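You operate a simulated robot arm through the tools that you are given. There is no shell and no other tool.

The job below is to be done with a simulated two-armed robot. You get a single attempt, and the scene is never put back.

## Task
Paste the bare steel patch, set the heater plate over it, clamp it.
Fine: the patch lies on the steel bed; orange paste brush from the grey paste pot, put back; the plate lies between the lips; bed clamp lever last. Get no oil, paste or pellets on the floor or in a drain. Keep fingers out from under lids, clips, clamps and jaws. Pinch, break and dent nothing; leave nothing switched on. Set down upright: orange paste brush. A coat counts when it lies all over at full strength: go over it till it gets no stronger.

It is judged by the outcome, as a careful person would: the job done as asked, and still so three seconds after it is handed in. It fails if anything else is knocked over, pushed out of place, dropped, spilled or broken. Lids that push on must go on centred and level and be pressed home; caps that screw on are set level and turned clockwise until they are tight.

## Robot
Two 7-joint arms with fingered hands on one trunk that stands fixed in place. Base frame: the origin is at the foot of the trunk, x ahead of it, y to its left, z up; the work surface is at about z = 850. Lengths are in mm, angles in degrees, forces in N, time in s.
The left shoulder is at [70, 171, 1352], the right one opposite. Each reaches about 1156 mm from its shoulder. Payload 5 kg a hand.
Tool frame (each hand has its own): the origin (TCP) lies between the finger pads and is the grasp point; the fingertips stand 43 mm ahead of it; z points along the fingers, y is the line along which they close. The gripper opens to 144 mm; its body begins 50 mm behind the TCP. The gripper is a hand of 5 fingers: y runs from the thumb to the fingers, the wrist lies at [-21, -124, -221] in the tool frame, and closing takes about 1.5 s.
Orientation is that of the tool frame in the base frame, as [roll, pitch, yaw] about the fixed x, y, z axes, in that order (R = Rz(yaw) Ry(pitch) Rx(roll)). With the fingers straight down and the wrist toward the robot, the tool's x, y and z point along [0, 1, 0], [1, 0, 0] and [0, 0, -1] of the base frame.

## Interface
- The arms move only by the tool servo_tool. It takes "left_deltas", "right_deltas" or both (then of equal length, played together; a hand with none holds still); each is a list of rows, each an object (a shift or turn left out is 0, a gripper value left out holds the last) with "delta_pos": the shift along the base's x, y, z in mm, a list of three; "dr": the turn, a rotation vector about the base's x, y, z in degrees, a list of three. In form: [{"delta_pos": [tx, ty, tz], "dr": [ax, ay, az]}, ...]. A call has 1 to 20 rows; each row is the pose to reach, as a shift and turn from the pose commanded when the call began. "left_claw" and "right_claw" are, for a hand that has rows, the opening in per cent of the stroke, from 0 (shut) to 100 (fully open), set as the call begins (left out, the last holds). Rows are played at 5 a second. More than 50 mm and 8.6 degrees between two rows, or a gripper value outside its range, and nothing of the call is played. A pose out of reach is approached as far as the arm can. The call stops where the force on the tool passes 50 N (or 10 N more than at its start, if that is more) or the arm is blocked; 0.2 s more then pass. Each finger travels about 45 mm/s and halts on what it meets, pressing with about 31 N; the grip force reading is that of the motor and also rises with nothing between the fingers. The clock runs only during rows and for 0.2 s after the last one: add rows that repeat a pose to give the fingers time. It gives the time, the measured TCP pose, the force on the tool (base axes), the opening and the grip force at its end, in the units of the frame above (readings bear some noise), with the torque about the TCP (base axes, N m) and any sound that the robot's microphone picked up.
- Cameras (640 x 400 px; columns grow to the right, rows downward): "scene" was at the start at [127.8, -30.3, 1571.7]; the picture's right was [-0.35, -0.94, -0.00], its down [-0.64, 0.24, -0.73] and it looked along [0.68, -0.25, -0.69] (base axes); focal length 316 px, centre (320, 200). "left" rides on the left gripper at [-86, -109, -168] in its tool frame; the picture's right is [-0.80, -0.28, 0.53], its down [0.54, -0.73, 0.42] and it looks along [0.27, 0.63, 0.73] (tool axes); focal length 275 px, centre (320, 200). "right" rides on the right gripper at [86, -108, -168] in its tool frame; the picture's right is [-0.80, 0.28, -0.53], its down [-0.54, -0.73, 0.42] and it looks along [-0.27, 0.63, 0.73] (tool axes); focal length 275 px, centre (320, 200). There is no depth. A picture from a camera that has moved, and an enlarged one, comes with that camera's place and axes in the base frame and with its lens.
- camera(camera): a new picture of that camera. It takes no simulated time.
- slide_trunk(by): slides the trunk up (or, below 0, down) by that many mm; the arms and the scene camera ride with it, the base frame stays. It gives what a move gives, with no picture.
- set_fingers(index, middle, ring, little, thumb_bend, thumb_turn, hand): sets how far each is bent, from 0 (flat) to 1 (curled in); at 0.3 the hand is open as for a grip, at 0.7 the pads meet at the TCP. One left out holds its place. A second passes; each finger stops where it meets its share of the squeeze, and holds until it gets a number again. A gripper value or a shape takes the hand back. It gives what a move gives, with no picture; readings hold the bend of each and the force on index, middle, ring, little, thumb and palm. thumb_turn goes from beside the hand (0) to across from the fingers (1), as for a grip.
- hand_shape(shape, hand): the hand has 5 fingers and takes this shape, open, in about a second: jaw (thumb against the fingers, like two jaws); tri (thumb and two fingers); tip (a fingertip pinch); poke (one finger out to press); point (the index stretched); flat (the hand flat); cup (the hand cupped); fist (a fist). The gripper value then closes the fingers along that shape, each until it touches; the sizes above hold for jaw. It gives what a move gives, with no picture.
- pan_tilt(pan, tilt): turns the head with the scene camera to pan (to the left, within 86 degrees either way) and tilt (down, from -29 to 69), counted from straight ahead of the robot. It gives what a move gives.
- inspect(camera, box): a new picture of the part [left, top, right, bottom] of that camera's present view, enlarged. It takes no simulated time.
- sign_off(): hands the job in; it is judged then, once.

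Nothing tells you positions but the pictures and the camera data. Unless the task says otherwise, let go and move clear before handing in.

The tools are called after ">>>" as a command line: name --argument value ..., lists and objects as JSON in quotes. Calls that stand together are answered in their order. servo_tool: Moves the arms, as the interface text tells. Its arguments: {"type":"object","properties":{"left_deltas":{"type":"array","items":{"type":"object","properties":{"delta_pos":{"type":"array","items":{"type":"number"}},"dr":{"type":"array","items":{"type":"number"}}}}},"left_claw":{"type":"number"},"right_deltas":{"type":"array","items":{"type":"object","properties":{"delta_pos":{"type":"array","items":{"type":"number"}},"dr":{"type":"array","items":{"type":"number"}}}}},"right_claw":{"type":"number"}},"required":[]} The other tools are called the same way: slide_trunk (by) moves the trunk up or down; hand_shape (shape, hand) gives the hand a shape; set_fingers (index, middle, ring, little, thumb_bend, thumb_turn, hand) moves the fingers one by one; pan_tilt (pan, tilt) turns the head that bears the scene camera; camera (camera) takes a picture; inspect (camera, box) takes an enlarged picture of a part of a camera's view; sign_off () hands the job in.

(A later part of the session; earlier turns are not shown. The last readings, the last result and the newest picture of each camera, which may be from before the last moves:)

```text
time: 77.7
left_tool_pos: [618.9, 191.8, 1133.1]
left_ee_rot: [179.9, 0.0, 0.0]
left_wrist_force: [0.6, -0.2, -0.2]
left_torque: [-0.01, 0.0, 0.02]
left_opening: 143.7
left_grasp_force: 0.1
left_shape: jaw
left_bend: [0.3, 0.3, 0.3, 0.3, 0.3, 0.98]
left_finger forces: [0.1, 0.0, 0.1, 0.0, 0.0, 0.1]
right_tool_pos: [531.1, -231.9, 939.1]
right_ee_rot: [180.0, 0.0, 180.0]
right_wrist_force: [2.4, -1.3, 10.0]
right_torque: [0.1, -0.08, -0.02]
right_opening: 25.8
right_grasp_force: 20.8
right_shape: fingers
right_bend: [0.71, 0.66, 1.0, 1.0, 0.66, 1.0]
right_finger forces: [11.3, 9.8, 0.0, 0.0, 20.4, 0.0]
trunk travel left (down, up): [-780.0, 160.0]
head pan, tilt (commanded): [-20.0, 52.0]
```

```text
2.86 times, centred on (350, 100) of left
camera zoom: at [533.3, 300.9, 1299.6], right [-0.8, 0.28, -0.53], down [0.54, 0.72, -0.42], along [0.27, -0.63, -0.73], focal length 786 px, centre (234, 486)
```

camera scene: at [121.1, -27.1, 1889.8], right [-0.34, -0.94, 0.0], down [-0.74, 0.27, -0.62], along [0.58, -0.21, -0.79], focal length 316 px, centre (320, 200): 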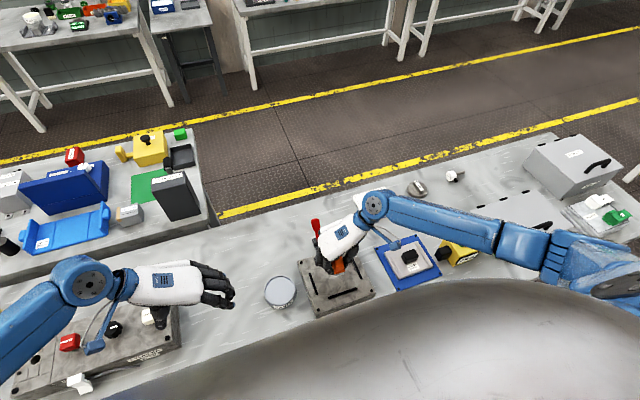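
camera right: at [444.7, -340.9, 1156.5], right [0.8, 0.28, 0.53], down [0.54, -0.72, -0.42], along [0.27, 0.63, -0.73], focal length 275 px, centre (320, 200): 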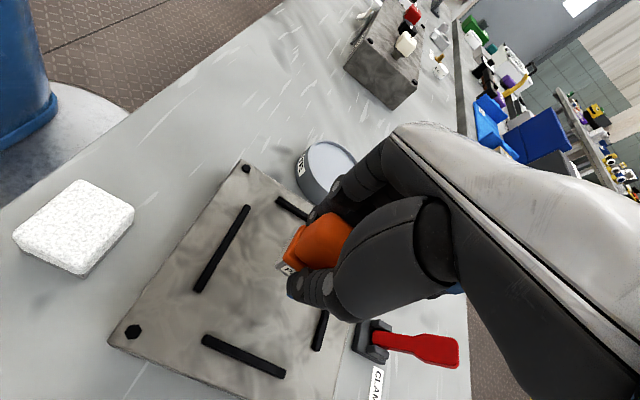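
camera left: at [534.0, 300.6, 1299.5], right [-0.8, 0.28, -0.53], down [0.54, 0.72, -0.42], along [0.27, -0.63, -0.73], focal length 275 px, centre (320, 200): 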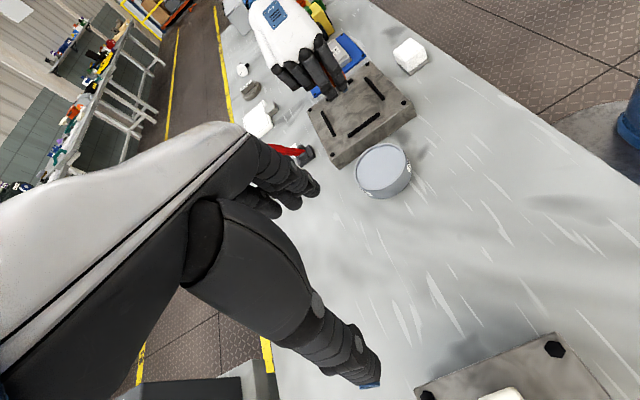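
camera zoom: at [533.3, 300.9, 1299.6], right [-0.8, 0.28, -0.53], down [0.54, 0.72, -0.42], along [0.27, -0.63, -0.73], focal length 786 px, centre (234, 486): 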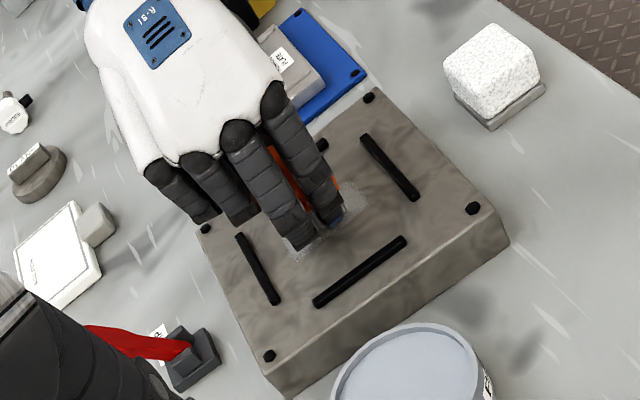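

Paste is going on as a speckled strip. I now raster across the whole area between the lips, keeping a few mm clear of them.

>>> servo_tool --right_deltas '[{"delta_pos": [0, 16, 0]}, {"delta_pos": [0, 32, 0]}, {"delta_pos": [0, 48, 0]}, {"delta_pos": [-18, 48, 0]}, {"delta_pos": [-34, 48, 0]}, {"delta_pos": [-18, 48, 0]}, {"delta_pos": [0, 48, 0]}, {"delta_pos": [18, 48, 0]}, {"delta_pos": [34, 48, 0]}, {"delta_pos": [34, 28, 0]}, {"delta_pos": [18, 28, 0]}, {"delta_pos": [0, 28, 0]}, {"delta_pos": [-18, 28, 0]}, {"delta_pos": [-34, 28, 0]}, {"delta_pos": [-34, 8, 0]}, {"delta_pos": [-18, 8, 0]}, {"delta_pos": [0, 8, 0]}, {"delta_pos": [18, 8, 0]}, {"delta_pos": [34, 8, 0]}]'

>>> inspect --camera "scene" --box '[290, 220, 390, 320]'

```text
time: 81.7
left_tool_pos: [620.1, 192.0, 1132.9]
left_ee_rot: [180.0, -0.1, -0.1]
left_wrist_force: [0.5, 1.0, -0.6]
left_torque: [-0.01, 0.03, -0.01]
left_opening: 143.9
left_grasp_force: 0.2
left_shape: jaw
left_bend: [0.3, 0.3, 0.3, 0.3, 0.3, 0.98]
left_finger forces: [0.0, 0.1, 0.2, 0.0, 0.0, 0.0]
right_tool_pos: [564.8, -224.6, 939.1]
right_ee_rot: [179.9, -0.1, -180.0]
right_wrist_force: [-3.1, -0.4, 9.1]
right_torque: [0.05, 0.08, 0.07]
right_opening: 26.0
right_grasp_force: 20.3
right_shape: fingers
right_bend: [0.71, 0.66, 1.0, 1.0, 0.66, 1.0]
right_finger forces: [10.6, 10.1, 0.0, 0.0, 20.7, 0.1]
trunk travel left (down, up): [-780.0, 160.0]
head pan, tilt (commanded): [-20.0, 52.0]
```

```text
4.00 times, centred on (340, 270) of scene
camera zoom: at [121.1, -26.7, 1889.8], right [-0.34, -0.94, 0.0], down [-0.74, 0.27, -0.62], along [0.58, -0.21, -0.79], focal length 1263 px, centre (240, -80)
```

zoom: 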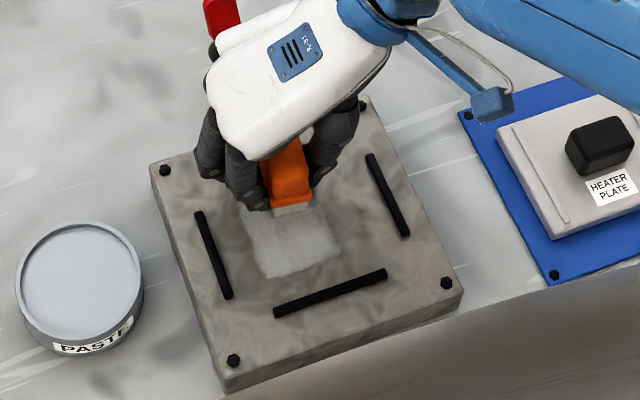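

The coat shows as a light-grey area with a clear near and left edge. I continue over the other half.

>>> servo_tool --right_deltas '[{"delta_pos": [0, -20, 0]}, {"delta_pos": [-18, -20, 0]}, {"delta_pos": [-36, -20, 0]}, {"delta_pos": [-54, -20, 0]}, {"delta_pos": [-69, -20, 0]}, {"delta_pos": [-69, -40, 0]}, {"delta_pos": [-54, -40, 0]}, {"delta_pos": [-36, -40, 0]}, {"delta_pos": [-18, -40, 0]}, {"delta_pos": [0, -40, 0]}, {"delta_pos": [0, -60, 0]}, {"delta_pos": [-18, -60, 0]}, {"delta_pos": [-36, -60, 0]}, {"delta_pos": [-54, -60, 0]}, {"delta_pos": [-69, -60, 0]}, {"delta_pos": [-54, -60, 0]}, {"delta_pos": [-36, -60, 0]}]'

>>> servo_tool --right_deltas '[{"delta_pos": [0, 0, 10]}, {"delta_pos": [0, 0, 30]}, {"delta_pos": [0, 0, 50]}, {"delta_pos": [0, 0, 60]}, {"delta_pos": [0, 0, 60]}]'

>>> inspect --camera "scene" --box '[290, 220, 390, 320]'

>>> camera --camera "right"

>>> inspect --camera "left" --box '[280, 30, 420, 170]'

```text
time: 85.3
left_tool_pos: [618.5, 193.1, 1131.8]
left_ee_rot: [179.9, 0.0, -0.1]
left_wrist_force: [0.1, 0.1, 0.2]
left_torque: [0.07, 0.01, -0.01]
left_opening: 143.8
left_grasp_force: 0.0
left_shape: jaw
left_bend: [0.3, 0.3, 0.3, 0.3, 0.3, 0.98]
left_finger forces: [0.0, 0.0, 0.1, 0.0, 0.1, 0.0]
right_tool_pos: [527.4, -281.9, 939.6]
right_ee_rot: [-179.9, -0.1, -179.9]
right_wrist_force: [-8.6, 13.2, 19.5]
right_torque: [0.47, 0.57, -0.24]
right_opening: 25.7
right_grasp_force: 37.6
right_shape: fingers
right_bend: [0.59, 0.65, 1.0, 1.0, 0.71, 0.99]
right_finger forces: [17.5, 9.6, 0.0, 0.0, 47.6, 0.0]
trunk travel left (down, up): [-780.0, 160.0]
head pan, tilt (commanded): [-20.0, 52.0]
```

```text
time: 86.5
left_tool_pos: [620.2, 190.5, 1132.4]
left_ee_rot: [180.0, 0.0, -0.1]
left_wrist_force: [0.0, 0.2, -0.4]
left_torque: [0.02, 0.0, 0.01]
left_opening: 143.9
left_grasp_force: 0.1
left_shape: jaw
left_bend: [0.3, 0.3, 0.3, 0.3, 0.3, 0.98]
left_finger forces: [0.0, 0.1, 0.0, 0.0, 0.1, 0.1]
right_tool_pos: [528.7, -284.4, 997.5]
right_ee_rot: [179.9, -0.1, 179.9]
right_wrist_force: [0.1, -0.1, -1.2]
right_torque: [0.0, -0.01, -0.01]
right_opening: 26.3
right_grasp_force: 21.9
right_shape: fingers
right_bend: [0.62, 0.65, 1.0, 1.0, 0.67, 1.0]
right_finger forces: [11.5, 9.8, 0.0, 0.0, 21.0, 0.0]
trunk travel left (down, up): [-780.0, 160.0]
head pan, tilt (commanded): [-20.0, 52.0]
```

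```text
4.00 times, centred on (340, 270) of scene
camera zoom: at [121.4, -28.0, 1889.7], right [-0.34, -0.94, 0.0], down [-0.74, 0.27, -0.62], along [0.58, -0.21, -0.79], focal length 1263 px, centre (240, -80)
```

zoom: 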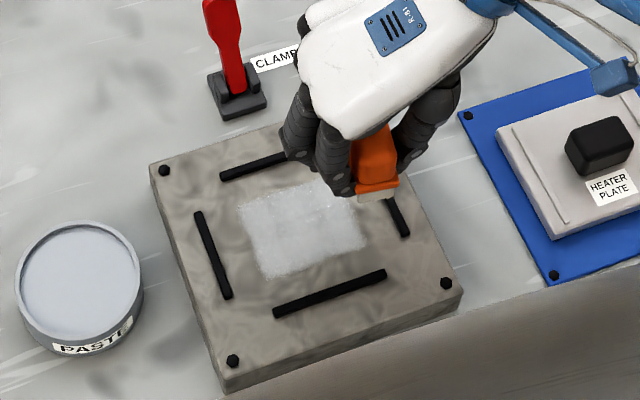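

```text
taken
camera right: at [443.0, -392.8, 1165.0], right [0.8, 0.28, 0.53], down [0.54, -0.73, -0.42], along [0.27, 0.63, -0.73], focal length 275 px, centre (320, 200)
```

right: 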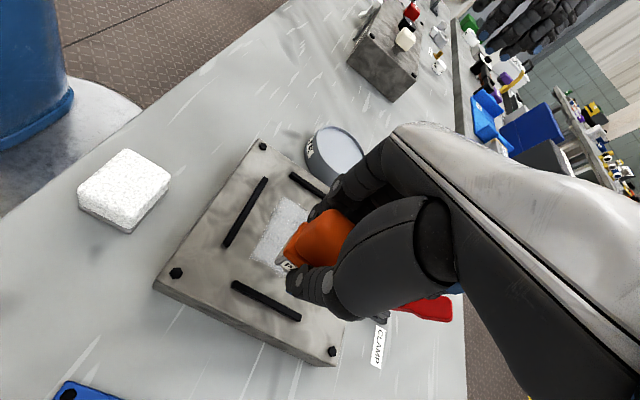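

```text
2.86 times, centred on (350, 100) of left
camera zoom: at [534.3, 299.9, 1299.3], right [-0.8, 0.28, -0.53], down [0.54, 0.73, -0.42], along [0.27, -0.63, -0.73], focal length 786 px, centre (234, 486)
```

zoom: 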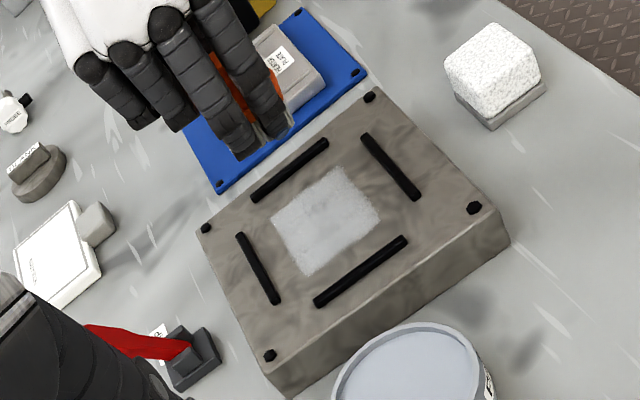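

The patch is about x 497–567, y −187…−276, smaller than the pocket; my thumb brushed the right-hand lip at the last row, so I'll keep y above −274. I look closely at the coat and the lip.

>>> inspect --camera "scene" --box '[320, 240, 380, 300]'

>>> inspect --camera "left" --box '[315, 75, 385, 145]'

>>> inspect --camera "right" --box '[210, 150, 350, 340]'

```text
6.67 times, centred on (350, 270) of scene
camera zoom: at [121.4, -28.0, 1889.7], right [-0.34, -0.94, 0.0], down [-0.74, 0.27, -0.62], along [0.58, -0.21, -0.79], focal length 2105 px, centre (120, -267)
```

zoom: 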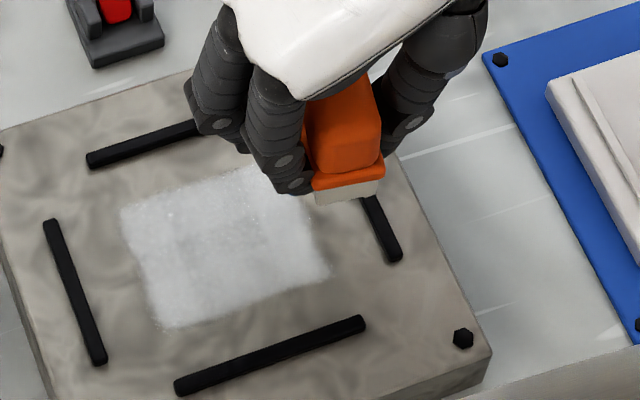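

```text
5.71 times, centred on (350, 110) of left
camera zoom: at [534.3, 299.9, 1299.3], right [-0.8, 0.28, -0.53], down [0.54, 0.73, -0.42], along [0.27, -0.63, -0.73], focal length 1573 px, centre (149, 714)
```

zoom: 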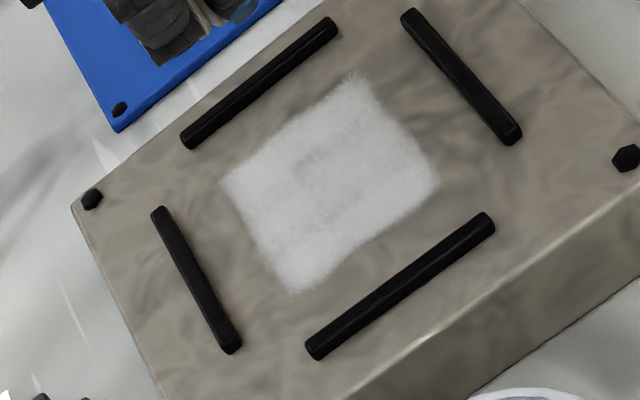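

```text
2.11 times, centred on (280, 245) of right
camera zoom: at [443.0, -392.8, 1165.0], right [0.8, 0.28, 0.53], down [0.54, -0.73, -0.42], along [0.27, 0.63, -0.73], focal length 580 px, centre (404, 105)
```

zoom: 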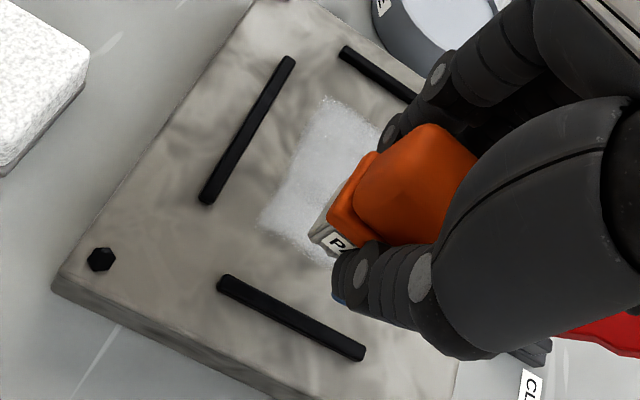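

The first coat is still thin and fuzzy. I go back to the pot for more paste.

>>> servo_tool --right_deltas '[{"delta_pos": [2, 30, 0]}, {"delta_pos": [5, 65, 0]}, {"delta_pos": [8, 100, 0]}, {"delta_pos": [11, 135, 0]}, {"delta_pos": [14, 170, 0]}, {"delta_pos": [18, 205, 0]}, {"delta_pos": [22, 239, 0]}, {"delta_pos": [22, 239, -15]}, {"delta_pos": [22, 239, -35]}, {"delta_pos": [22, 239, -50]}, {"delta_pos": [22, 239, -50]}]'

>>> inspect --camera "scene" --box '[240, 220, 340, 320]'

>>> inspect --camera "right" --box '[190, 190, 350, 350]'

>>> inspect --camera "left" --box '[310, 100, 430, 220]'

```text
time: 88.9
left_tool_pos: [619.6, 192.0, 1133.4]
left_ee_rot: [180.0, 0.0, -0.1]
left_wrist_force: [-0.4, -0.1, 0.0]
left_torque: [0.01, -0.01, -0.02]
left_opening: 144.1
left_grasp_force: 0.0
left_shape: jaw
left_bend: [0.3, 0.3, 0.3, 0.3, 0.3, 0.98]
left_finger forces: [0.0, 0.0, 0.0, 0.0, 0.0, 0.1]
right_tool_pos: [551.1, -44.1, 948.3]
right_ee_rot: [179.9, 0.0, -180.0]
right_wrist_force: [-0.3, 0.3, -1.3]
right_torque: [-0.05, 0.0, -0.03]
right_opening: 26.4
right_grasp_force: 20.8
right_shape: fingers
right_bend: [0.62, 0.65, 1.0, 1.0, 0.67, 1.0]
right_finger forces: [11.3, 9.9, 0.0, 0.1, 20.9, 0.0]
trunk travel left (down, up): [-780.0, 160.0]
head pan, tilt (commanded): [-20.0, 52.0]
```

```text
4.00 times, centred on (290, 270) of scene
camera zoom: at [121.0, -26.8, 1889.8], right [-0.34, -0.94, 0.0], down [-0.74, 0.27, -0.62], along [0.58, -0.21, -0.79], focal length 1263 px, centre (440, -80)
```

zoom: 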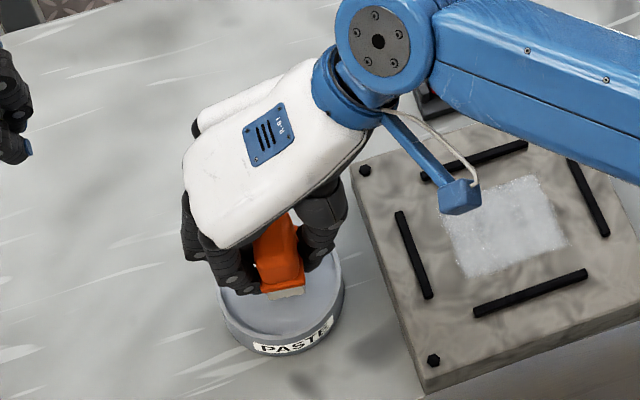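

```text
2.50 times, centred on (270, 270) of right
camera zoom: at [465.4, -152.9, 1115.7], right [0.8, 0.28, 0.53], down [0.54, -0.73, -0.42], along [0.27, 0.63, -0.73], focal length 688 px, centre (445, 25)
```

zoom: 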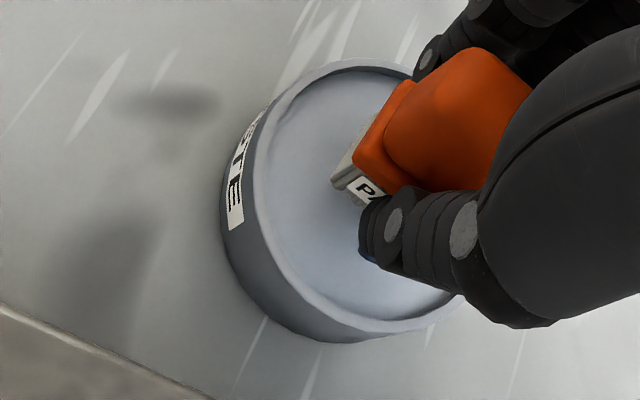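

```text
3.33 times, centred on (370, 160) of left
camera zoom: at [534.0, 300.8, 1299.3], right [-0.8, 0.28, -0.53], down [0.54, 0.73, -0.42], along [0.27, -0.63, -0.73], focal length 918 px, centre (153, 333)
```

zoom: 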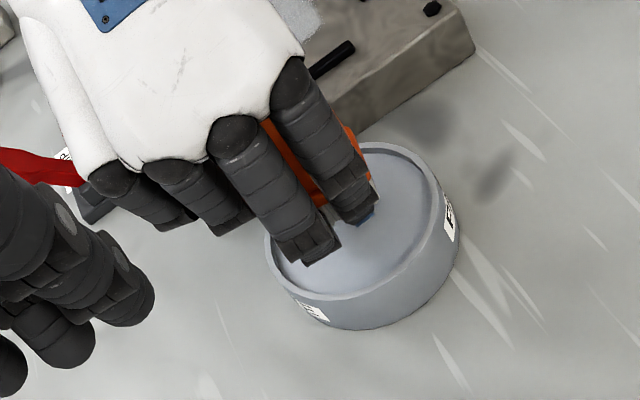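

Well aligned over the pot. I dip lightly, hold, and come back up.

>>> servo_tool --right_deltas '[{"delta_pos": [0, 0, -8]}, {"delta_pos": [0, 0, -13]}, {"delta_pos": [0, 0, -16]}, {"delta_pos": [0, 0, -17.5]}, {"delta_pos": [0, 0, -17.5]}, {"delta_pos": [0, 0, -17.5]}]'

>>> inspect --camera "right" --box '[190, 190, 350, 350]'

```text
time: 90.3
left_tool_pos: [618.8, 191.7, 1133.3]
left_ee_rot: [-179.9, 0.0, 0.0]
left_wrist_force: [0.0, 0.4, 0.7]
left_torque: [-0.02, -0.02, 0.01]
left_opening: 143.9
left_grasp_force: 0.0
left_shape: jaw
left_bend: [0.3, 0.3, 0.3, 0.3, 0.3, 0.98]
left_finger forces: [0.1, 0.0, 0.1, 0.1, 0.0, 0.0]
right_tool_pos: [550.9, -45.3, 931.8]
right_ee_rot: [179.8, 0.1, 179.9]
right_wrist_force: [2.5, 0.9, 13.8]
right_torque: [0.17, -0.09, -0.02]
right_opening: 26.3
right_grasp_force: 21.9
right_shape: fingers
right_bend: [0.62, 0.65, 1.0, 1.0, 0.67, 1.0]
right_finger forces: [12.2, 10.8, 0.0, 0.1, 22.2, 0.1]
trunk travel left (down, up): [-780.0, 160.0]
head pan, tilt (commanded): [-20.0, 52.0]
```

```text
2.50 times, centred on (270, 270) of right
camera zoom: at [464.5, -153.0, 1098.7], right [0.8, 0.28, 0.54], down [0.54, -0.73, -0.42], along [0.27, 0.63, -0.73], focal length 688 px, centre (445, 25)
```

zoom: 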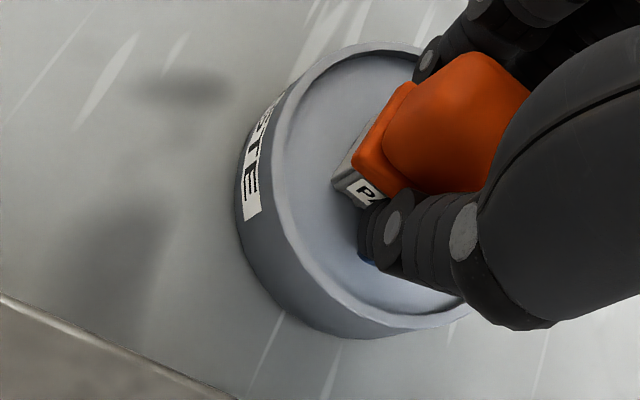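

Charged again. I lift and return over the bed.

>>> servo_tool --right_deltas '[{"delta_pos": [0, 0, 10]}, {"delta_pos": [0, 0, 30]}, {"delta_pos": [0, 0, 45]}, {"delta_pos": [-4, -35, 45]}, {"delta_pos": [-8, -70, 45]}, {"delta_pos": [-14, -105, 45]}, {"delta_pos": [-20, -140, 45]}, {"delta_pos": [-20, -152, 45]}, {"delta_pos": [-20, -152, 25]}, {"delta_pos": [-20, -152, 14]}, {"delta_pos": [-20, -152, 10]}, {"delta_pos": [-20, -152, 10]}]'

```text
time: 92.9
left_tool_pos: [620.4, 192.1, 1133.2]
left_ee_rot: [-179.9, 0.0, -0.1]
left_wrist_force: [0.3, 0.6, 0.3]
left_torque: [0.0, 0.01, 0.02]
left_opening: 144.2
left_grasp_force: 0.0
left_shape: jaw
left_bend: [0.3, 0.3, 0.3, 0.3, 0.3, 0.98]
left_finger forces: [0.1, 0.1, 0.1, 0.0, 0.0, 0.0]
right_tool_pos: [531.4, -196.8, 941.6]
right_ee_rot: [179.9, 0.0, -180.0]
right_wrist_force: [0.3, 0.2, -1.3]
right_torque: [-0.04, 0.03, -0.02]
right_opening: 26.1
right_grasp_force: 20.7
right_shape: fingers
right_bend: [0.62, 0.65, 1.0, 1.0, 0.67, 1.0]
right_finger forces: [11.4, 9.6, 0.1, 0.1, 20.8, 0.0]
trunk travel left (down, up): [-780.0, 160.0]
head pan, tilt (commanded): [-20.0, 52.0]
```

Now a second, slower pass over the patch area.

>>> servo_tool --right_deltas '[{"delta_pos": [0, 0, -3.3]}, {"delta_pos": [-14, 4, -3.3]}, {"delta_pos": [-28, 4, -3.3]}, {"delta_pos": [-14, 4, -3.3]}, {"delta_pos": [0, 4, -3.3]}, {"delta_pos": [14, 4, -3.3]}, {"delta_pos": [28, 4, -3.3]}, {"delta_pos": [28, -16, -3.3]}, {"delta_pos": [14, -16, -3.3]}, {"delta_pos": [0, -16, -3.3]}, {"delta_pos": [-14, -16, -3.3]}, {"delta_pos": [-28, -16, -3.3]}, {"delta_pos": [-28, -36, -3.3]}, {"delta_pos": [-14, -36, -3.3]}, {"delta_pos": [0, -36, -3.3]}, {"delta_pos": [14, -36, -3.3]}, {"delta_pos": [28, -36, -3.3]}]'

>>> servo_tool --right_deltas '[{"delta_pos": [0, -20, 0]}, {"delta_pos": [-14, -20, 0]}, {"delta_pos": [-28, -20, 0]}, {"delta_pos": [-42, -20, 0]}, {"delta_pos": [-56, -20, 0]}, {"delta_pos": [-56, -38, 0]}, {"delta_pos": [-42, -38, 0]}, {"delta_pos": [-28, -38, 0]}, {"delta_pos": [-14, -38, 0]}, {"delta_pos": [0, -38, 0]}, {"delta_pos": [-14, -38, 0]}, {"delta_pos": [-28, -38, 0]}]'

>>> inspect --camera "scene" --box '[310, 230, 390, 310]'

```text
time: 96.5
left_tool_pos: [619.7, 192.0, 1132.3]
left_ee_rot: [179.9, 0.1, -0.1]
left_wrist_force: [0.3, -0.1, 0.5]
left_torque: [-0.01, 0.03, 0.03]
left_opening: 144.0
left_grasp_force: 0.1
left_shape: jaw
left_bend: [0.3, 0.3, 0.3, 0.3, 0.3, 0.98]
left_finger forces: [0.0, 0.0, 0.1, 0.0, 0.0, 0.0]
right_tool_pos: [557.5, -234.1, 938.6]
right_ee_rot: [179.9, -0.1, 180.0]
right_wrist_force: [-3.8, -1.0, 13.0]
right_torque: [0.1, 0.19, 0.03]
right_opening: 26.3
right_grasp_force: 23.0
right_shape: fingers
right_bend: [0.63, 0.65, 1.0, 1.0, 0.67, 1.0]
right_finger forces: [11.2, 10.5, 0.0, 0.0, 22.6, 0.1]
trunk travel left (down, up): [-780.0, 160.0]
head pan, tilt (commanded): [-20.0, 52.0]
```

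```text
time: 99.1
left_tool_pos: [617.1, 191.1, 1134.1]
left_ee_rot: [180.0, -0.1, -0.1]
left_wrist_force: [-0.6, 0.3, -0.4]
left_torque: [0.01, 0.01, -0.01]
left_opening: 144.4
left_grasp_force: 0.1
left_shape: jaw
left_bend: [0.3, 0.3, 0.3, 0.3, 0.3, 0.98]
left_finger forces: [0.0, 0.1, 0.1, 0.0, 0.1, 0.1]
right_tool_pos: [529.1, -270.5, 937.5]
right_ee_rot: [-180.0, 0.1, -179.9]
right_wrist_force: [2.4, -0.9, 8.1]
right_torque: [0.09, -0.17, -0.02]
right_opening: 26.3
right_grasp_force: 22.1
right_shape: fingers
right_bend: [0.63, 0.66, 1.0, 1.0, 0.67, 1.0]
right_finger forces: [12.3, 10.2, 0.0, 0.1, 21.8, 0.0]
trunk travel left (down, up): [-780.0, 160.0]
head pan, tilt (commanded): [-20.0, 52.0]
```

```text
5.00 times, centred on (350, 270) of scene
camera zoom: at [118.3, -26.8, 1890.0], right [-0.34, -0.94, 0.0], down [-0.74, 0.27, -0.62], along [0.58, -0.21, -0.79], focal length 1578 px, centre (170, -150)
```

zoom: 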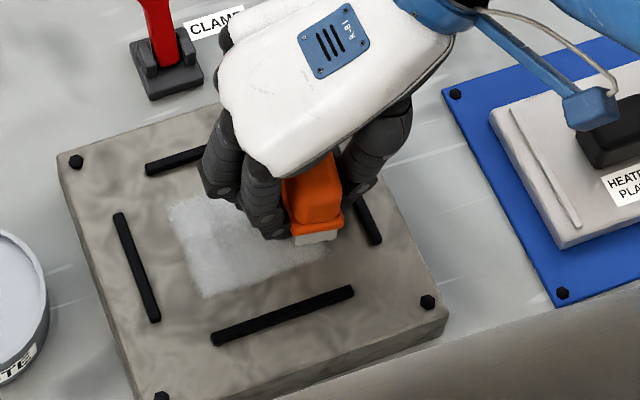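

The coat is building. I continue with cross strokes along y over the whole patch before re-dipping.

>>> servo_tool --right_deltas '[{"delta_pos": [-14, 0, 0]}, {"delta_pos": [-26, 0, 0]}, {"delta_pos": [-26, 20, 0]}, {"delta_pos": [-26, 40, 0]}, {"delta_pos": [-26, 60, 0]}, {"delta_pos": [-26, 78, 0]}, {"delta_pos": [-12, 78, 0]}, {"delta_pos": [-12, 60, 0]}, {"delta_pos": [-12, 40, 0]}, {"delta_pos": [-12, 20, 0]}, {"delta_pos": [-12, 0, 0]}, {"delta_pos": [2, 0, 0]}, {"delta_pos": [2, 20, 0]}, {"delta_pos": [2, 40, 0]}, {"delta_pos": [2, 60, 0]}, {"delta_pos": [2, 78, 0]}, {"delta_pos": [16, 78, 0]}, {"delta_pos": [16, 60, 0]}, {"delta_pos": [16, 40, 0]}, {"delta_pos": [16, 20, 0]}]'

>>> servo_tool --right_deltas '[{"delta_pos": [0, -20, 0]}, {"delta_pos": [12, -20, 0]}, {"delta_pos": [12, 0, 0]}, {"delta_pos": [12, 20, 0]}, {"delta_pos": [12, 40, 0]}, {"delta_pos": [12, 58, 0]}, {"delta_pos": [12, 58, 20]}, {"delta_pos": [12, 58, 48]}, {"delta_pos": [14, 95, 48]}, {"delta_pos": [14, 130, 48]}, {"delta_pos": [12, 165, 48]}, {"delta_pos": [8, 185, 48]}, {"delta_pos": [8, 185, 48]}]'

>>> inspect --camera "scene" --box '[310, 230, 390, 310]'

>>> inspect --camera "left" --box '[315, 75, 385, 145]'

>>> inspect --camera "right" --box '[190, 190, 350, 350]'

```text
time: 103.3
left_tool_pos: [618.7, 191.8, 1132.8]
left_ee_rot: [180.0, 0.0, 0.0]
left_wrist_force: [0.0, 0.2, -0.2]
left_torque: [0.03, 0.04, -0.02]
left_opening: 143.9
left_grasp_force: 0.0
left_shape: jaw
left_bend: [0.3, 0.3, 0.3, 0.3, 0.3, 0.98]
left_finger forces: [0.1, 0.0, 0.0, 0.0, 0.1, 0.0]
right_tool_pos: [546.9, -252.1, 937.7]
right_ee_rot: [180.0, 0.1, 180.0]
right_wrist_force: [-1.1, 0.6, 11.0]
right_torque: [0.11, 0.09, 0.03]
right_opening: 26.3
right_grasp_force: 21.6
right_shape: fingers
right_bend: [0.63, 0.66, 1.0, 1.0, 0.67, 1.0]
right_finger forces: [11.8, 10.7, 0.0, 0.0, 20.9, 0.0]
trunk travel left (down, up): [-780.0, 160.0]
head pan, tilt (commanded): [-20.0, 52.0]
```

```text
time: 106.1
left_tool_pos: [620.4, 192.5, 1132.5]
left_ee_rot: [179.9, 0.0, -0.1]
left_wrist_force: [0.1, 0.2, -0.5]
left_torque: [0.0, -0.02, -0.02]
left_opening: 143.9
left_grasp_force: 0.0
left_shape: jaw
left_bend: [0.3, 0.3, 0.3, 0.3, 0.3, 0.98]
left_finger forces: [0.0, 0.0, 0.1, 0.0, 0.0, 0.1]
right_tool_pos: [556.9, -66.4, 985.9]
right_ee_rot: [179.9, 0.0, -180.0]
right_wrist_force: [0.3, 0.6, -0.1]
right_torque: [0.01, 0.0, 0.0]
right_opening: 26.5
right_grasp_force: 20.1
right_shape: fingers
right_bend: [0.63, 0.66, 1.0, 1.0, 0.67, 1.0]
right_finger forces: [10.9, 9.3, 0.0, 0.0, 19.9, 0.1]
trunk travel left (down, up): [-780.0, 160.0]
head pan, tilt (commanded): [-20.0, 52.0]
```

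```text
5.00 times, centred on (350, 270) of scene
camera zoom: at [121.5, -26.8, 1889.7], right [-0.34, -0.94, 0.0], down [-0.74, 0.27, -0.62], along [0.58, -0.21, -0.79], focal length 1578 px, centre (170, -150)
```

zoom: 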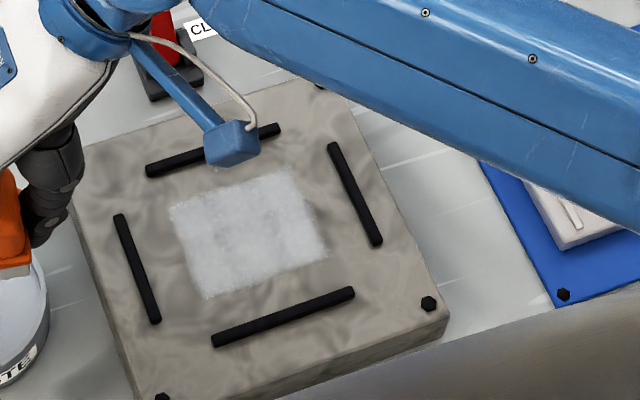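

```text
5.71 times, centred on (350, 110) of left
camera zoom: at [534.3, 300.8, 1299.1], right [-0.8, 0.28, -0.53], down [0.54, 0.72, -0.42], along [0.27, -0.63, -0.73], focal length 1573 px, centre (149, 714)
```

zoom: 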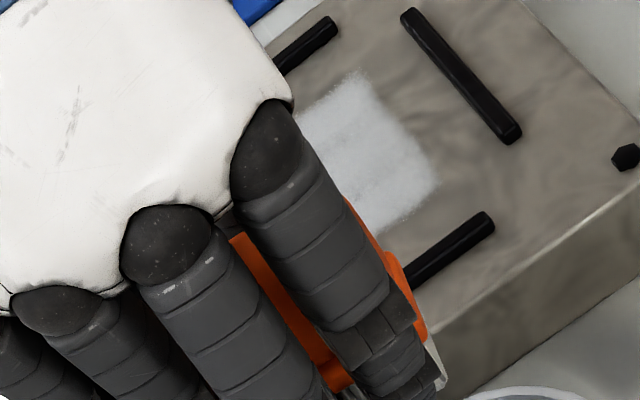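

```text
2.50 times, centred on (270, 270) of right
camera zoom: at [470.1, -174.3, 1152.3], right [0.8, 0.28, 0.53], down [0.54, -0.73, -0.42], along [0.27, 0.63, -0.73], focal length 688 px, centre (445, 25)
```

zoom: 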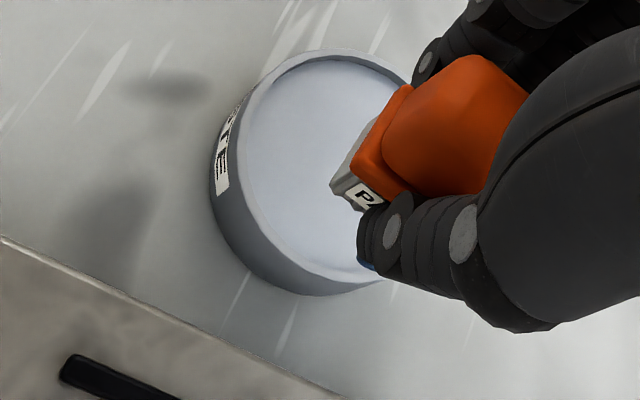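

Still slightly uneven. I re-dip: move over the pot's centre, touch the paste, and return.

>>> servo_tool --right_deltas '[{"delta_pos": [-6, 21, 0]}, {"delta_pos": [-6, 21, -20]}, {"delta_pos": [-6, 21, -40]}, {"delta_pos": [-6, 21, -50]}, {"delta_pos": [-6, 21, -54.5]}, {"delta_pos": [-6, 21, -54.5]}, {"delta_pos": [-6, 21, -54.5]}]'

>>> servo_tool --right_deltas '[{"delta_pos": [0, 0, 10]}, {"delta_pos": [0, 0, 30]}, {"delta_pos": [0, 0, 45]}, {"delta_pos": [-4, -35, 45]}, {"delta_pos": [-8, -70, 45]}, {"delta_pos": [-14, -105, 45]}, {"delta_pos": [-20, -140, 45]}, {"delta_pos": [-20, -152, 45]}, {"delta_pos": [-20, -152, 25]}, {"delta_pos": [-20, -152, 14]}, {"delta_pos": [-20, -152, 10]}, {"delta_pos": [-20, -152, 10]}]'

```text
time: 107.7
left_tool_pos: [619.2, 190.9, 1133.5]
left_ee_rot: [180.0, 0.0, -0.2]
left_wrist_force: [0.1, 0.2, -0.3]
left_torque: [0.0, 0.01, 0.0]
left_opening: 143.7
left_grasp_force: 0.1
left_shape: jaw
left_bend: [0.3, 0.3, 0.3, 0.3, 0.3, 0.98]
left_finger forces: [0.0, 0.1, 0.0, 0.0, 0.0, 0.0]
right_tool_pos: [549.2, -44.9, 931.5]
right_ee_rot: [179.8, 0.1, -180.0]
right_wrist_force: [-0.3, -0.1, 8.9]
right_torque: [0.04, 0.0, 0.0]
right_opening: 26.4
right_grasp_force: 20.9
right_shape: fingers
right_bend: [0.63, 0.66, 1.0, 1.0, 0.67, 1.0]
right_finger forces: [10.8, 9.9, 0.0, 0.1, 21.4, 0.0]
trunk travel left (down, up): [-780.0, 160.0]
head pan, tilt (commanded): [-20.0, 52.0]
```

```text
time: 110.3
left_tool_pos: [619.6, 191.7, 1133.3]
left_ee_rot: [179.9, 0.0, 0.0]
left_wrist_force: [0.3, -0.5, 0.0]
left_torque: [0.01, 0.01, -0.03]
left_opening: 144.0
left_grasp_force: 0.1
left_shape: jaw
left_bend: [0.3, 0.3, 0.3, 0.3, 0.3, 0.98]
left_finger forces: [0.1, 0.1, 0.0, 0.0, 0.0, 0.0]
right_tool_pos: [528.8, -197.8, 940.7]
right_ee_rot: [179.9, -0.1, -180.0]
right_wrist_force: [0.2, -0.4, -0.4]
right_torque: [-0.03, 0.01, 0.0]
right_opening: 26.4
right_grasp_force: 20.5
right_shape: fingers
right_bend: [0.63, 0.66, 1.0, 1.0, 0.67, 1.0]
right_finger forces: [10.9, 9.3, 0.1, 0.1, 19.9, 0.0]
trunk travel left (down, up): [-780.0, 160.0]
head pan, tilt (commanded): [-20.0, 52.0]
```

Third pass over the patch, a little wider at the edges.

>>> servo_tool --right_deltas '[{"delta_pos": [0, 0, -3]}, {"delta_pos": [-14, 8, -3]}, {"delta_pos": [-28, 8, -3]}, {"delta_pos": [-14, 8, -3]}, {"delta_pos": [0, 8, -3]}, {"delta_pos": [16, 8, -3]}, {"delta_pos": [33, 8, -3]}, {"delta_pos": [33, -8, -3]}, {"delta_pos": [16, -8, -3]}, {"delta_pos": [0, -8, -3]}, {"delta_pos": [-14, -8, -3]}, {"delta_pos": [-28, -8, -3]}, {"delta_pos": [-28, -25, -3]}, {"delta_pos": [-14, -25, -3]}, {"delta_pos": [0, -25, -3]}, {"delta_pos": [16, -25, -3]}, {"delta_pos": [33, -25, -3]}]'

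>>> servo_tool --right_deltas '[{"delta_pos": [0, -17, 0]}, {"delta_pos": [-16, -17, 0]}, {"delta_pos": [-32, -17, 0]}, {"delta_pos": [-47, -17, 0]}, {"delta_pos": [-61, -17, 0]}, {"delta_pos": [-61, -34, 0]}, {"delta_pos": [-47, -34, 0]}, {"delta_pos": [-32, -34, 0]}, {"delta_pos": [-16, -34, 0]}, {"delta_pos": [0, -34, 0]}, {"delta_pos": [0, -52, 0]}, {"delta_pos": [-16, -52, 0]}, {"delta_pos": [-32, -52, 0]}, {"delta_pos": [-47, -52, 0]}, {"delta_pos": [-61, -52, 0]}, {"delta_pos": [-47, -52, 0]}, {"delta_pos": [-32, -52, 0]}]'

>>> inspect --camera "scene" --box '[310, 230, 390, 310]'

```text
time: 113.9
left_tool_pos: [620.5, 191.7, 1133.1]
left_ee_rot: [180.0, -0.1, -0.1]
left_wrist_force: [1.0, 0.0, -0.4]
left_torque: [0.01, 0.01, 0.0]
left_opening: 143.8
left_grasp_force: 0.0
left_shape: jaw
left_bend: [0.3, 0.3, 0.3, 0.3, 0.3, 0.98]
left_finger forces: [0.0, 0.0, 0.0, 0.0, 0.1, 0.1]
right_tool_pos: [563.5, -221.6, 938.0]
right_ee_rot: [179.9, 0.0, 180.0]
right_wrist_force: [-1.5, -0.8, 3.6]
right_torque: [0.04, 0.06, 0.04]
right_opening: 26.4
right_grasp_force: 20.4
right_shape: fingers
right_bend: [0.63, 0.66, 1.0, 1.0, 0.67, 1.0]
right_finger forces: [10.8, 9.6, 0.0, 0.0, 20.8, 0.1]
trunk travel left (down, up): [-780.0, 160.0]
head pan, tilt (commanded): [-20.0, 52.0]
```

```text
time: 117.5
left_tool_pos: [619.8, 192.0, 1133.6]
left_ee_rot: [-180.0, -0.1, -0.1]
left_wrist_force: [0.5, -0.7, -0.1]
left_torque: [-0.02, 0.04, 0.01]
left_opening: 143.8
left_grasp_force: 0.0
left_shape: jaw
left_bend: [0.3, 0.3, 0.3, 0.3, 0.3, 0.98]
left_finger forces: [0.0, 0.0, 0.0, 0.0, 0.1, 0.0]
right_tool_pos: [530.3, -274.5, 937.9]
right_ee_rot: [179.9, -0.1, 180.0]
right_wrist_force: [-1.7, 3.4, 6.2]
right_torque: [0.14, 0.05, -0.03]
right_opening: 26.4
right_grasp_force: 24.4
right_shape: fingers
right_bend: [0.63, 0.66, 1.0, 1.0, 0.67, 1.0]
right_finger forces: [12.0, 10.6, 0.1, 0.0, 26.5, 0.0]
trunk travel left (down, up): [-780.0, 160.0]
head pan, tilt (commanded): [-20.0, 52.0]
```

```text
5.00 times, centred on (350, 270) of scene
camera zoom: at [122.1, -26.1, 1889.8], right [-0.34, -0.94, 0.0], down [-0.74, 0.27, -0.62], along [0.58, -0.21, -0.79], focal length 1578 px, centre (170, -150)
```

zoom: 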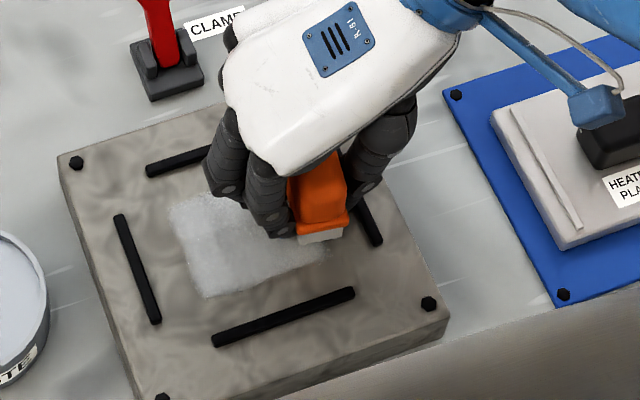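

I re-dip and compare the coat from the head camera while at the pot.

>>> servo_tool --right_deltas '[{"delta_pos": [0, 0, 15]}, {"delta_pos": [0, 0, 48]}, {"delta_pos": [4, 40, 48]}, {"delta_pos": [8, 85, 48]}, {"delta_pos": [12, 130, 48]}, {"delta_pos": [16, 175, 48]}, {"delta_pos": [20, 215, 48]}, {"delta_pos": [20, 230, 48]}, {"delta_pos": [20, 230, 20]}, {"delta_pos": [20, 230, 0]}, {"delta_pos": [20, 230, -6]}, {"delta_pos": [20, 230, -6]}, {"delta_pos": [20, 230, -6]}]'

>>> inspect --camera "scene" --box '[320, 240, 380, 300]'

>>> inspect --camera "scene" --box '[240, 220, 340, 320]'

```text
time: 120.3
left_tool_pos: [619.6, 190.7, 1131.9]
left_ee_rot: [180.0, 0.0, -0.1]
left_wrist_force: [0.4, -0.5, -0.3]
left_torque: [-0.01, 0.03, -0.02]
left_opening: 144.0
left_grasp_force: 0.1
left_shape: jaw
left_bend: [0.3, 0.3, 0.3, 0.3, 0.3, 0.98]
left_finger forces: [0.0, 0.0, 0.1, 0.0, 0.0, 0.1]
right_tool_pos: [550.8, -44.2, 931.4]
right_ee_rot: [179.9, 0.0, 180.0]
right_wrist_force: [-0.8, -0.8, 3.0]
right_torque: [-0.03, 0.02, 0.05]
right_opening: 26.4
right_grasp_force: 21.1
right_shape: fingers
right_bend: [0.63, 0.66, 1.0, 1.0, 0.67, 1.0]
right_finger forces: [10.9, 9.6, 0.0, 0.1, 21.4, 0.0]
trunk travel left (down, up): [-780.0, 160.0]
head pan, tilt (commanded): [-20.0, 52.0]
```

```text
6.67 times, centred on (350, 270) of scene
camera zoom: at [121.0, -26.7, 1889.8], right [-0.34, -0.94, 0.0], down [-0.74, 0.27, -0.62], along [0.58, -0.21, -0.79], focal length 2105 px, centre (120, -267)
```

zoom: 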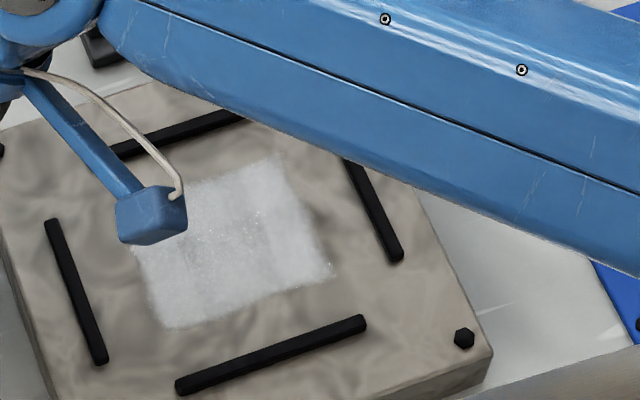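

```text
4.00 times, centred on (290, 270) of scene
camera zoom: at [121.0, -26.7, 1889.8], right [-0.34, -0.94, 0.0], down [-0.74, 0.27, -0.62], along [0.58, -0.21, -0.79], focal length 1263 px, centre (440, -80)
```

zoom: 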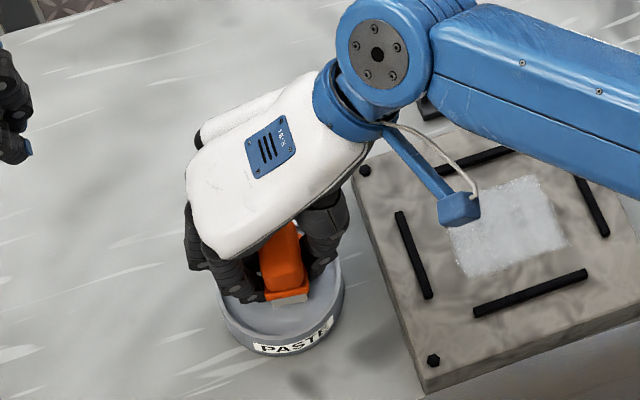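

The coat is stronger but not uniform. I'll do half the patch per dip now, slower and with overlapping strokes.

>>> servo_tool --right_deltas '[{"delta_pos": [0, 0, 15]}, {"delta_pos": [0, 0, 45]}, {"delta_pos": [-4, -35, 45]}, {"delta_pos": [-8, -70, 45]}, {"delta_pos": [-14, -105, 45]}, {"delta_pos": [-20, -140, 45]}, {"delta_pos": [-20, -148, 45]}, {"delta_pos": [-20, -148, 20]}, {"delta_pos": [-20, -148, 10]}, {"delta_pos": [-20, -148, 6.5]}, {"delta_pos": [-34, -148, 6.5]}, {"delta_pos": [-48, -148, 6.5]}, {"delta_pos": [-34, -148, 6.5]}, {"delta_pos": [-20, -148, 6.5]}, {"delta_pos": [-6, -148, 6.5]}, {"delta_pos": [10, -148, 6.5]}, {"delta_pos": [10, -160, 6.5]}, {"delta_pos": [-6, -160, 6.5]}, {"delta_pos": [-20, -160, 6.5]}, {"delta_pos": [-34, -160, 6.5]}]'

>>> servo_tool --right_deltas '[{"delta_pos": [-14, 0, 0]}, {"delta_pos": [-14, -12, 0]}, {"delta_pos": [0, -12, 0]}, {"delta_pos": [14, -12, 0]}, {"delta_pos": [28, -12, 0]}, {"delta_pos": [44, -12, 0]}, {"delta_pos": [44, -24, 0]}, {"delta_pos": [28, -24, 0]}, {"delta_pos": [14, -24, 0]}, {"delta_pos": [0, -24, 0]}, {"delta_pos": [-14, -24, 0]}, {"delta_pos": [-14, -36, 0]}, {"delta_pos": [0, -36, 0]}, {"delta_pos": [14, -36, 0]}, {"delta_pos": [28, -36, 0]}, {"delta_pos": [44, -36, 0]}, {"delta_pos": [28, -36, 0]}, {"delta_pos": [28, -36, 20]}, {"delta_pos": [28, -36, 45]}, {"delta_pos": [28, -36, 45]}]'

>>> inspect --camera "scene" --box '[320, 240, 380, 300]'

>>> inspect --camera "left" --box '[315, 75, 385, 145]'

```text
time: 124.5
left_tool_pos: [619.7, 192.3, 1132.2]
left_ee_rot: [-179.9, 0.0, 0.0]
left_wrist_force: [0.0, 0.1, 0.4]
left_torque: [-0.01, 0.05, 0.0]
left_opening: 143.7
left_grasp_force: 0.0
left_shape: jaw
left_bend: [0.3, 0.3, 0.3, 0.3, 0.3, 0.98]
left_finger forces: [0.0, 0.0, 0.0, 0.0, 0.0, 0.0]
right_tool_pos: [514.9, -204.1, 938.3]
right_ee_rot: [179.9, 0.0, 179.8]
right_wrist_force: [0.2, 0.8, 1.2]
right_torque: [0.0, -0.02, -0.02]
right_opening: 26.6
right_grasp_force: 21.2
right_shape: fingers
right_bend: [0.63, 0.66, 1.0, 1.0, 0.67, 1.0]
right_finger forces: [11.2, 9.9, 0.0, 0.0, 20.7, 0.0]
trunk travel left (down, up): [-780.0, 160.0]
head pan, tilt (commanded): [-20.0, 52.0]
```

```text
time: 128.7
left_tool_pos: [621.0, 191.6, 1133.5]
left_ee_rot: [180.0, 0.1, -0.1]
left_wrist_force: [-0.2, -0.2, -0.3]
left_torque: [0.02, -0.01, -0.01]
left_opening: 144.1
left_grasp_force: 0.1
left_shape: jaw
left_bend: [0.3, 0.3, 0.3, 0.3, 0.3, 0.98]
left_finger forces: [0.1, 0.1, 0.1, 0.2, 0.1, 0.0]
right_tool_pos: [542.9, -240.0, 983.9]
right_ee_rot: [179.9, 0.0, 179.9]
right_wrist_force: [-0.5, -0.1, -0.4]
right_torque: [0.0, -0.02, -0.02]
right_opening: 26.6
right_grasp_force: 21.2
right_shape: fingers
right_bend: [0.63, 0.66, 1.0, 1.0, 0.67, 1.0]
right_finger forces: [11.1, 10.0, 0.0, 0.0, 21.1, 0.0]
trunk travel left (down, up): [-780.0, 160.0]
head pan, tilt (commanded): [-20.0, 52.0]
```

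```text
6.67 times, centred on (350, 270) of scene
camera zoom: at [121.2, -26.9, 1889.7], right [-0.34, -0.94, 0.0], down [-0.74, 0.27, -0.62], along [0.58, -0.21, -0.79], focal length 2105 px, centre (120, -267)
```

zoom: 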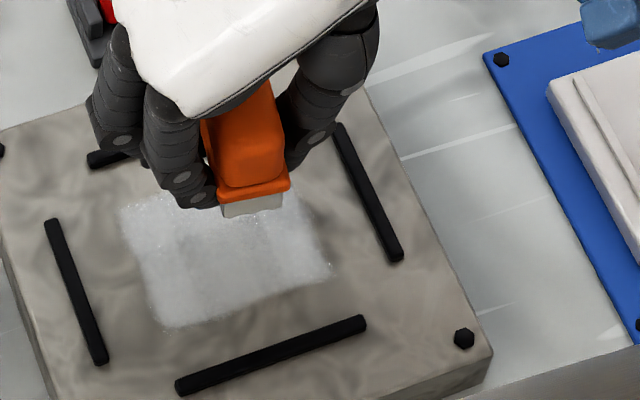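

```text
5.71 times, centred on (350, 110) of left
camera zoom: at [534.2, 300.7, 1299.2], right [-0.8, 0.28, -0.53], down [0.54, 0.72, -0.42], along [0.27, -0.63, -0.73], focal length 1573 px, centre (149, 714)
```

zoom: 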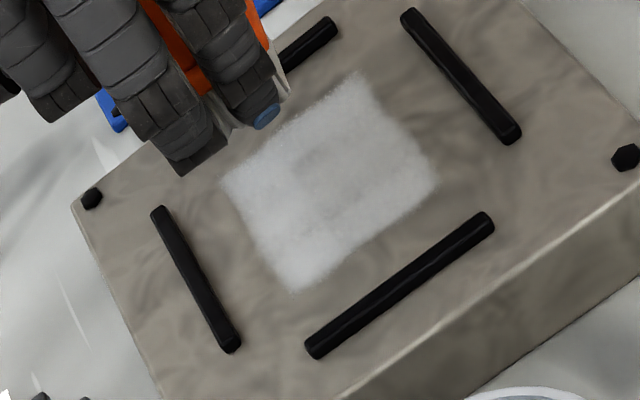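

I look at the patch at high zoom to judge coverage and strength.

>>> inspect --camera "left" --box '[335, 82, 375, 132]'

>>> inspect --camera "scene" --box '[328, 252, 356, 280]'

>>> inspect --camera "right" --box '[220, 170, 320, 270]'

```text
8.00 times, centred on (355, 107) of left
camera zoom: at [534.2, 300.7, 1299.2], right [-0.8, 0.28, -0.53], down [0.54, 0.72, -0.42], along [0.27, -0.63, -0.73], focal length 2202 px, centre (40, 944)
```

zoom: 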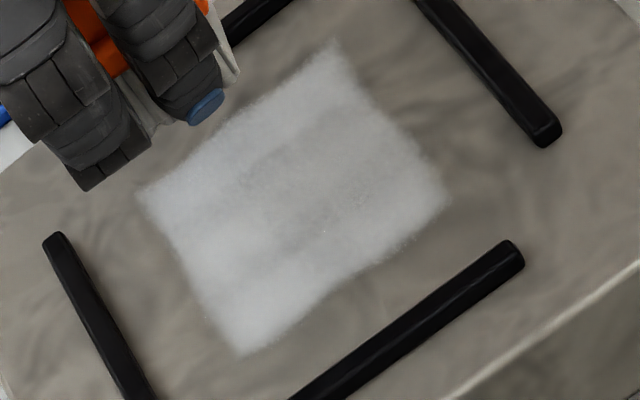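

```text
14.29 times, centred on (342, 266) of scene
camera zoom: at [121.2, -26.9, 1889.7], right [-0.34, -0.94, 0.0], down [-0.74, 0.27, -0.62], along [0.58, -0.21, -0.79], focal length 4510 px, centre (6, -743)
```

zoom: 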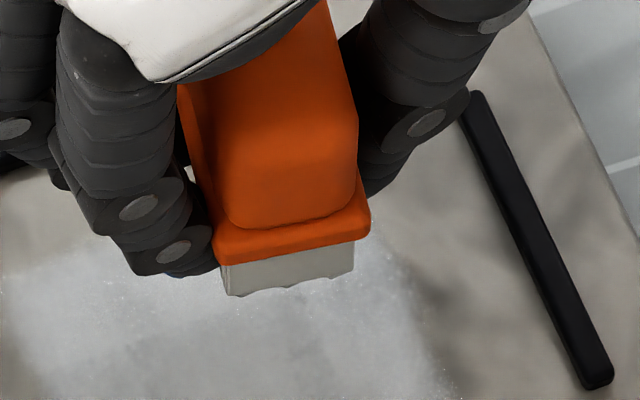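

```text
4.00 times, centred on (270, 220) of right
camera zoom: at [458.0, -348.0, 1150.5], right [0.8, 0.28, 0.53], down [0.54, -0.73, -0.42], along [0.27, 0.63, -0.73], focal length 1101 px, centre (520, 120)
```

zoom: 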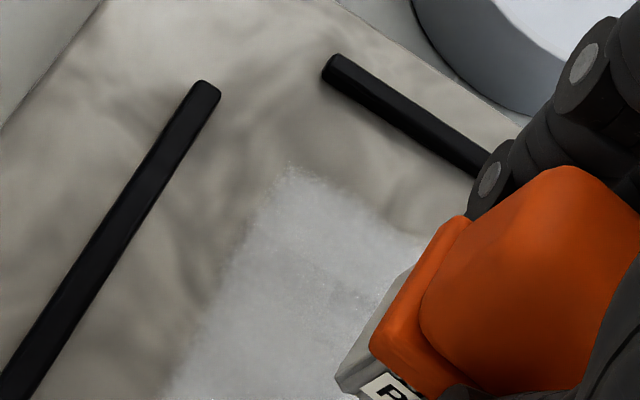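

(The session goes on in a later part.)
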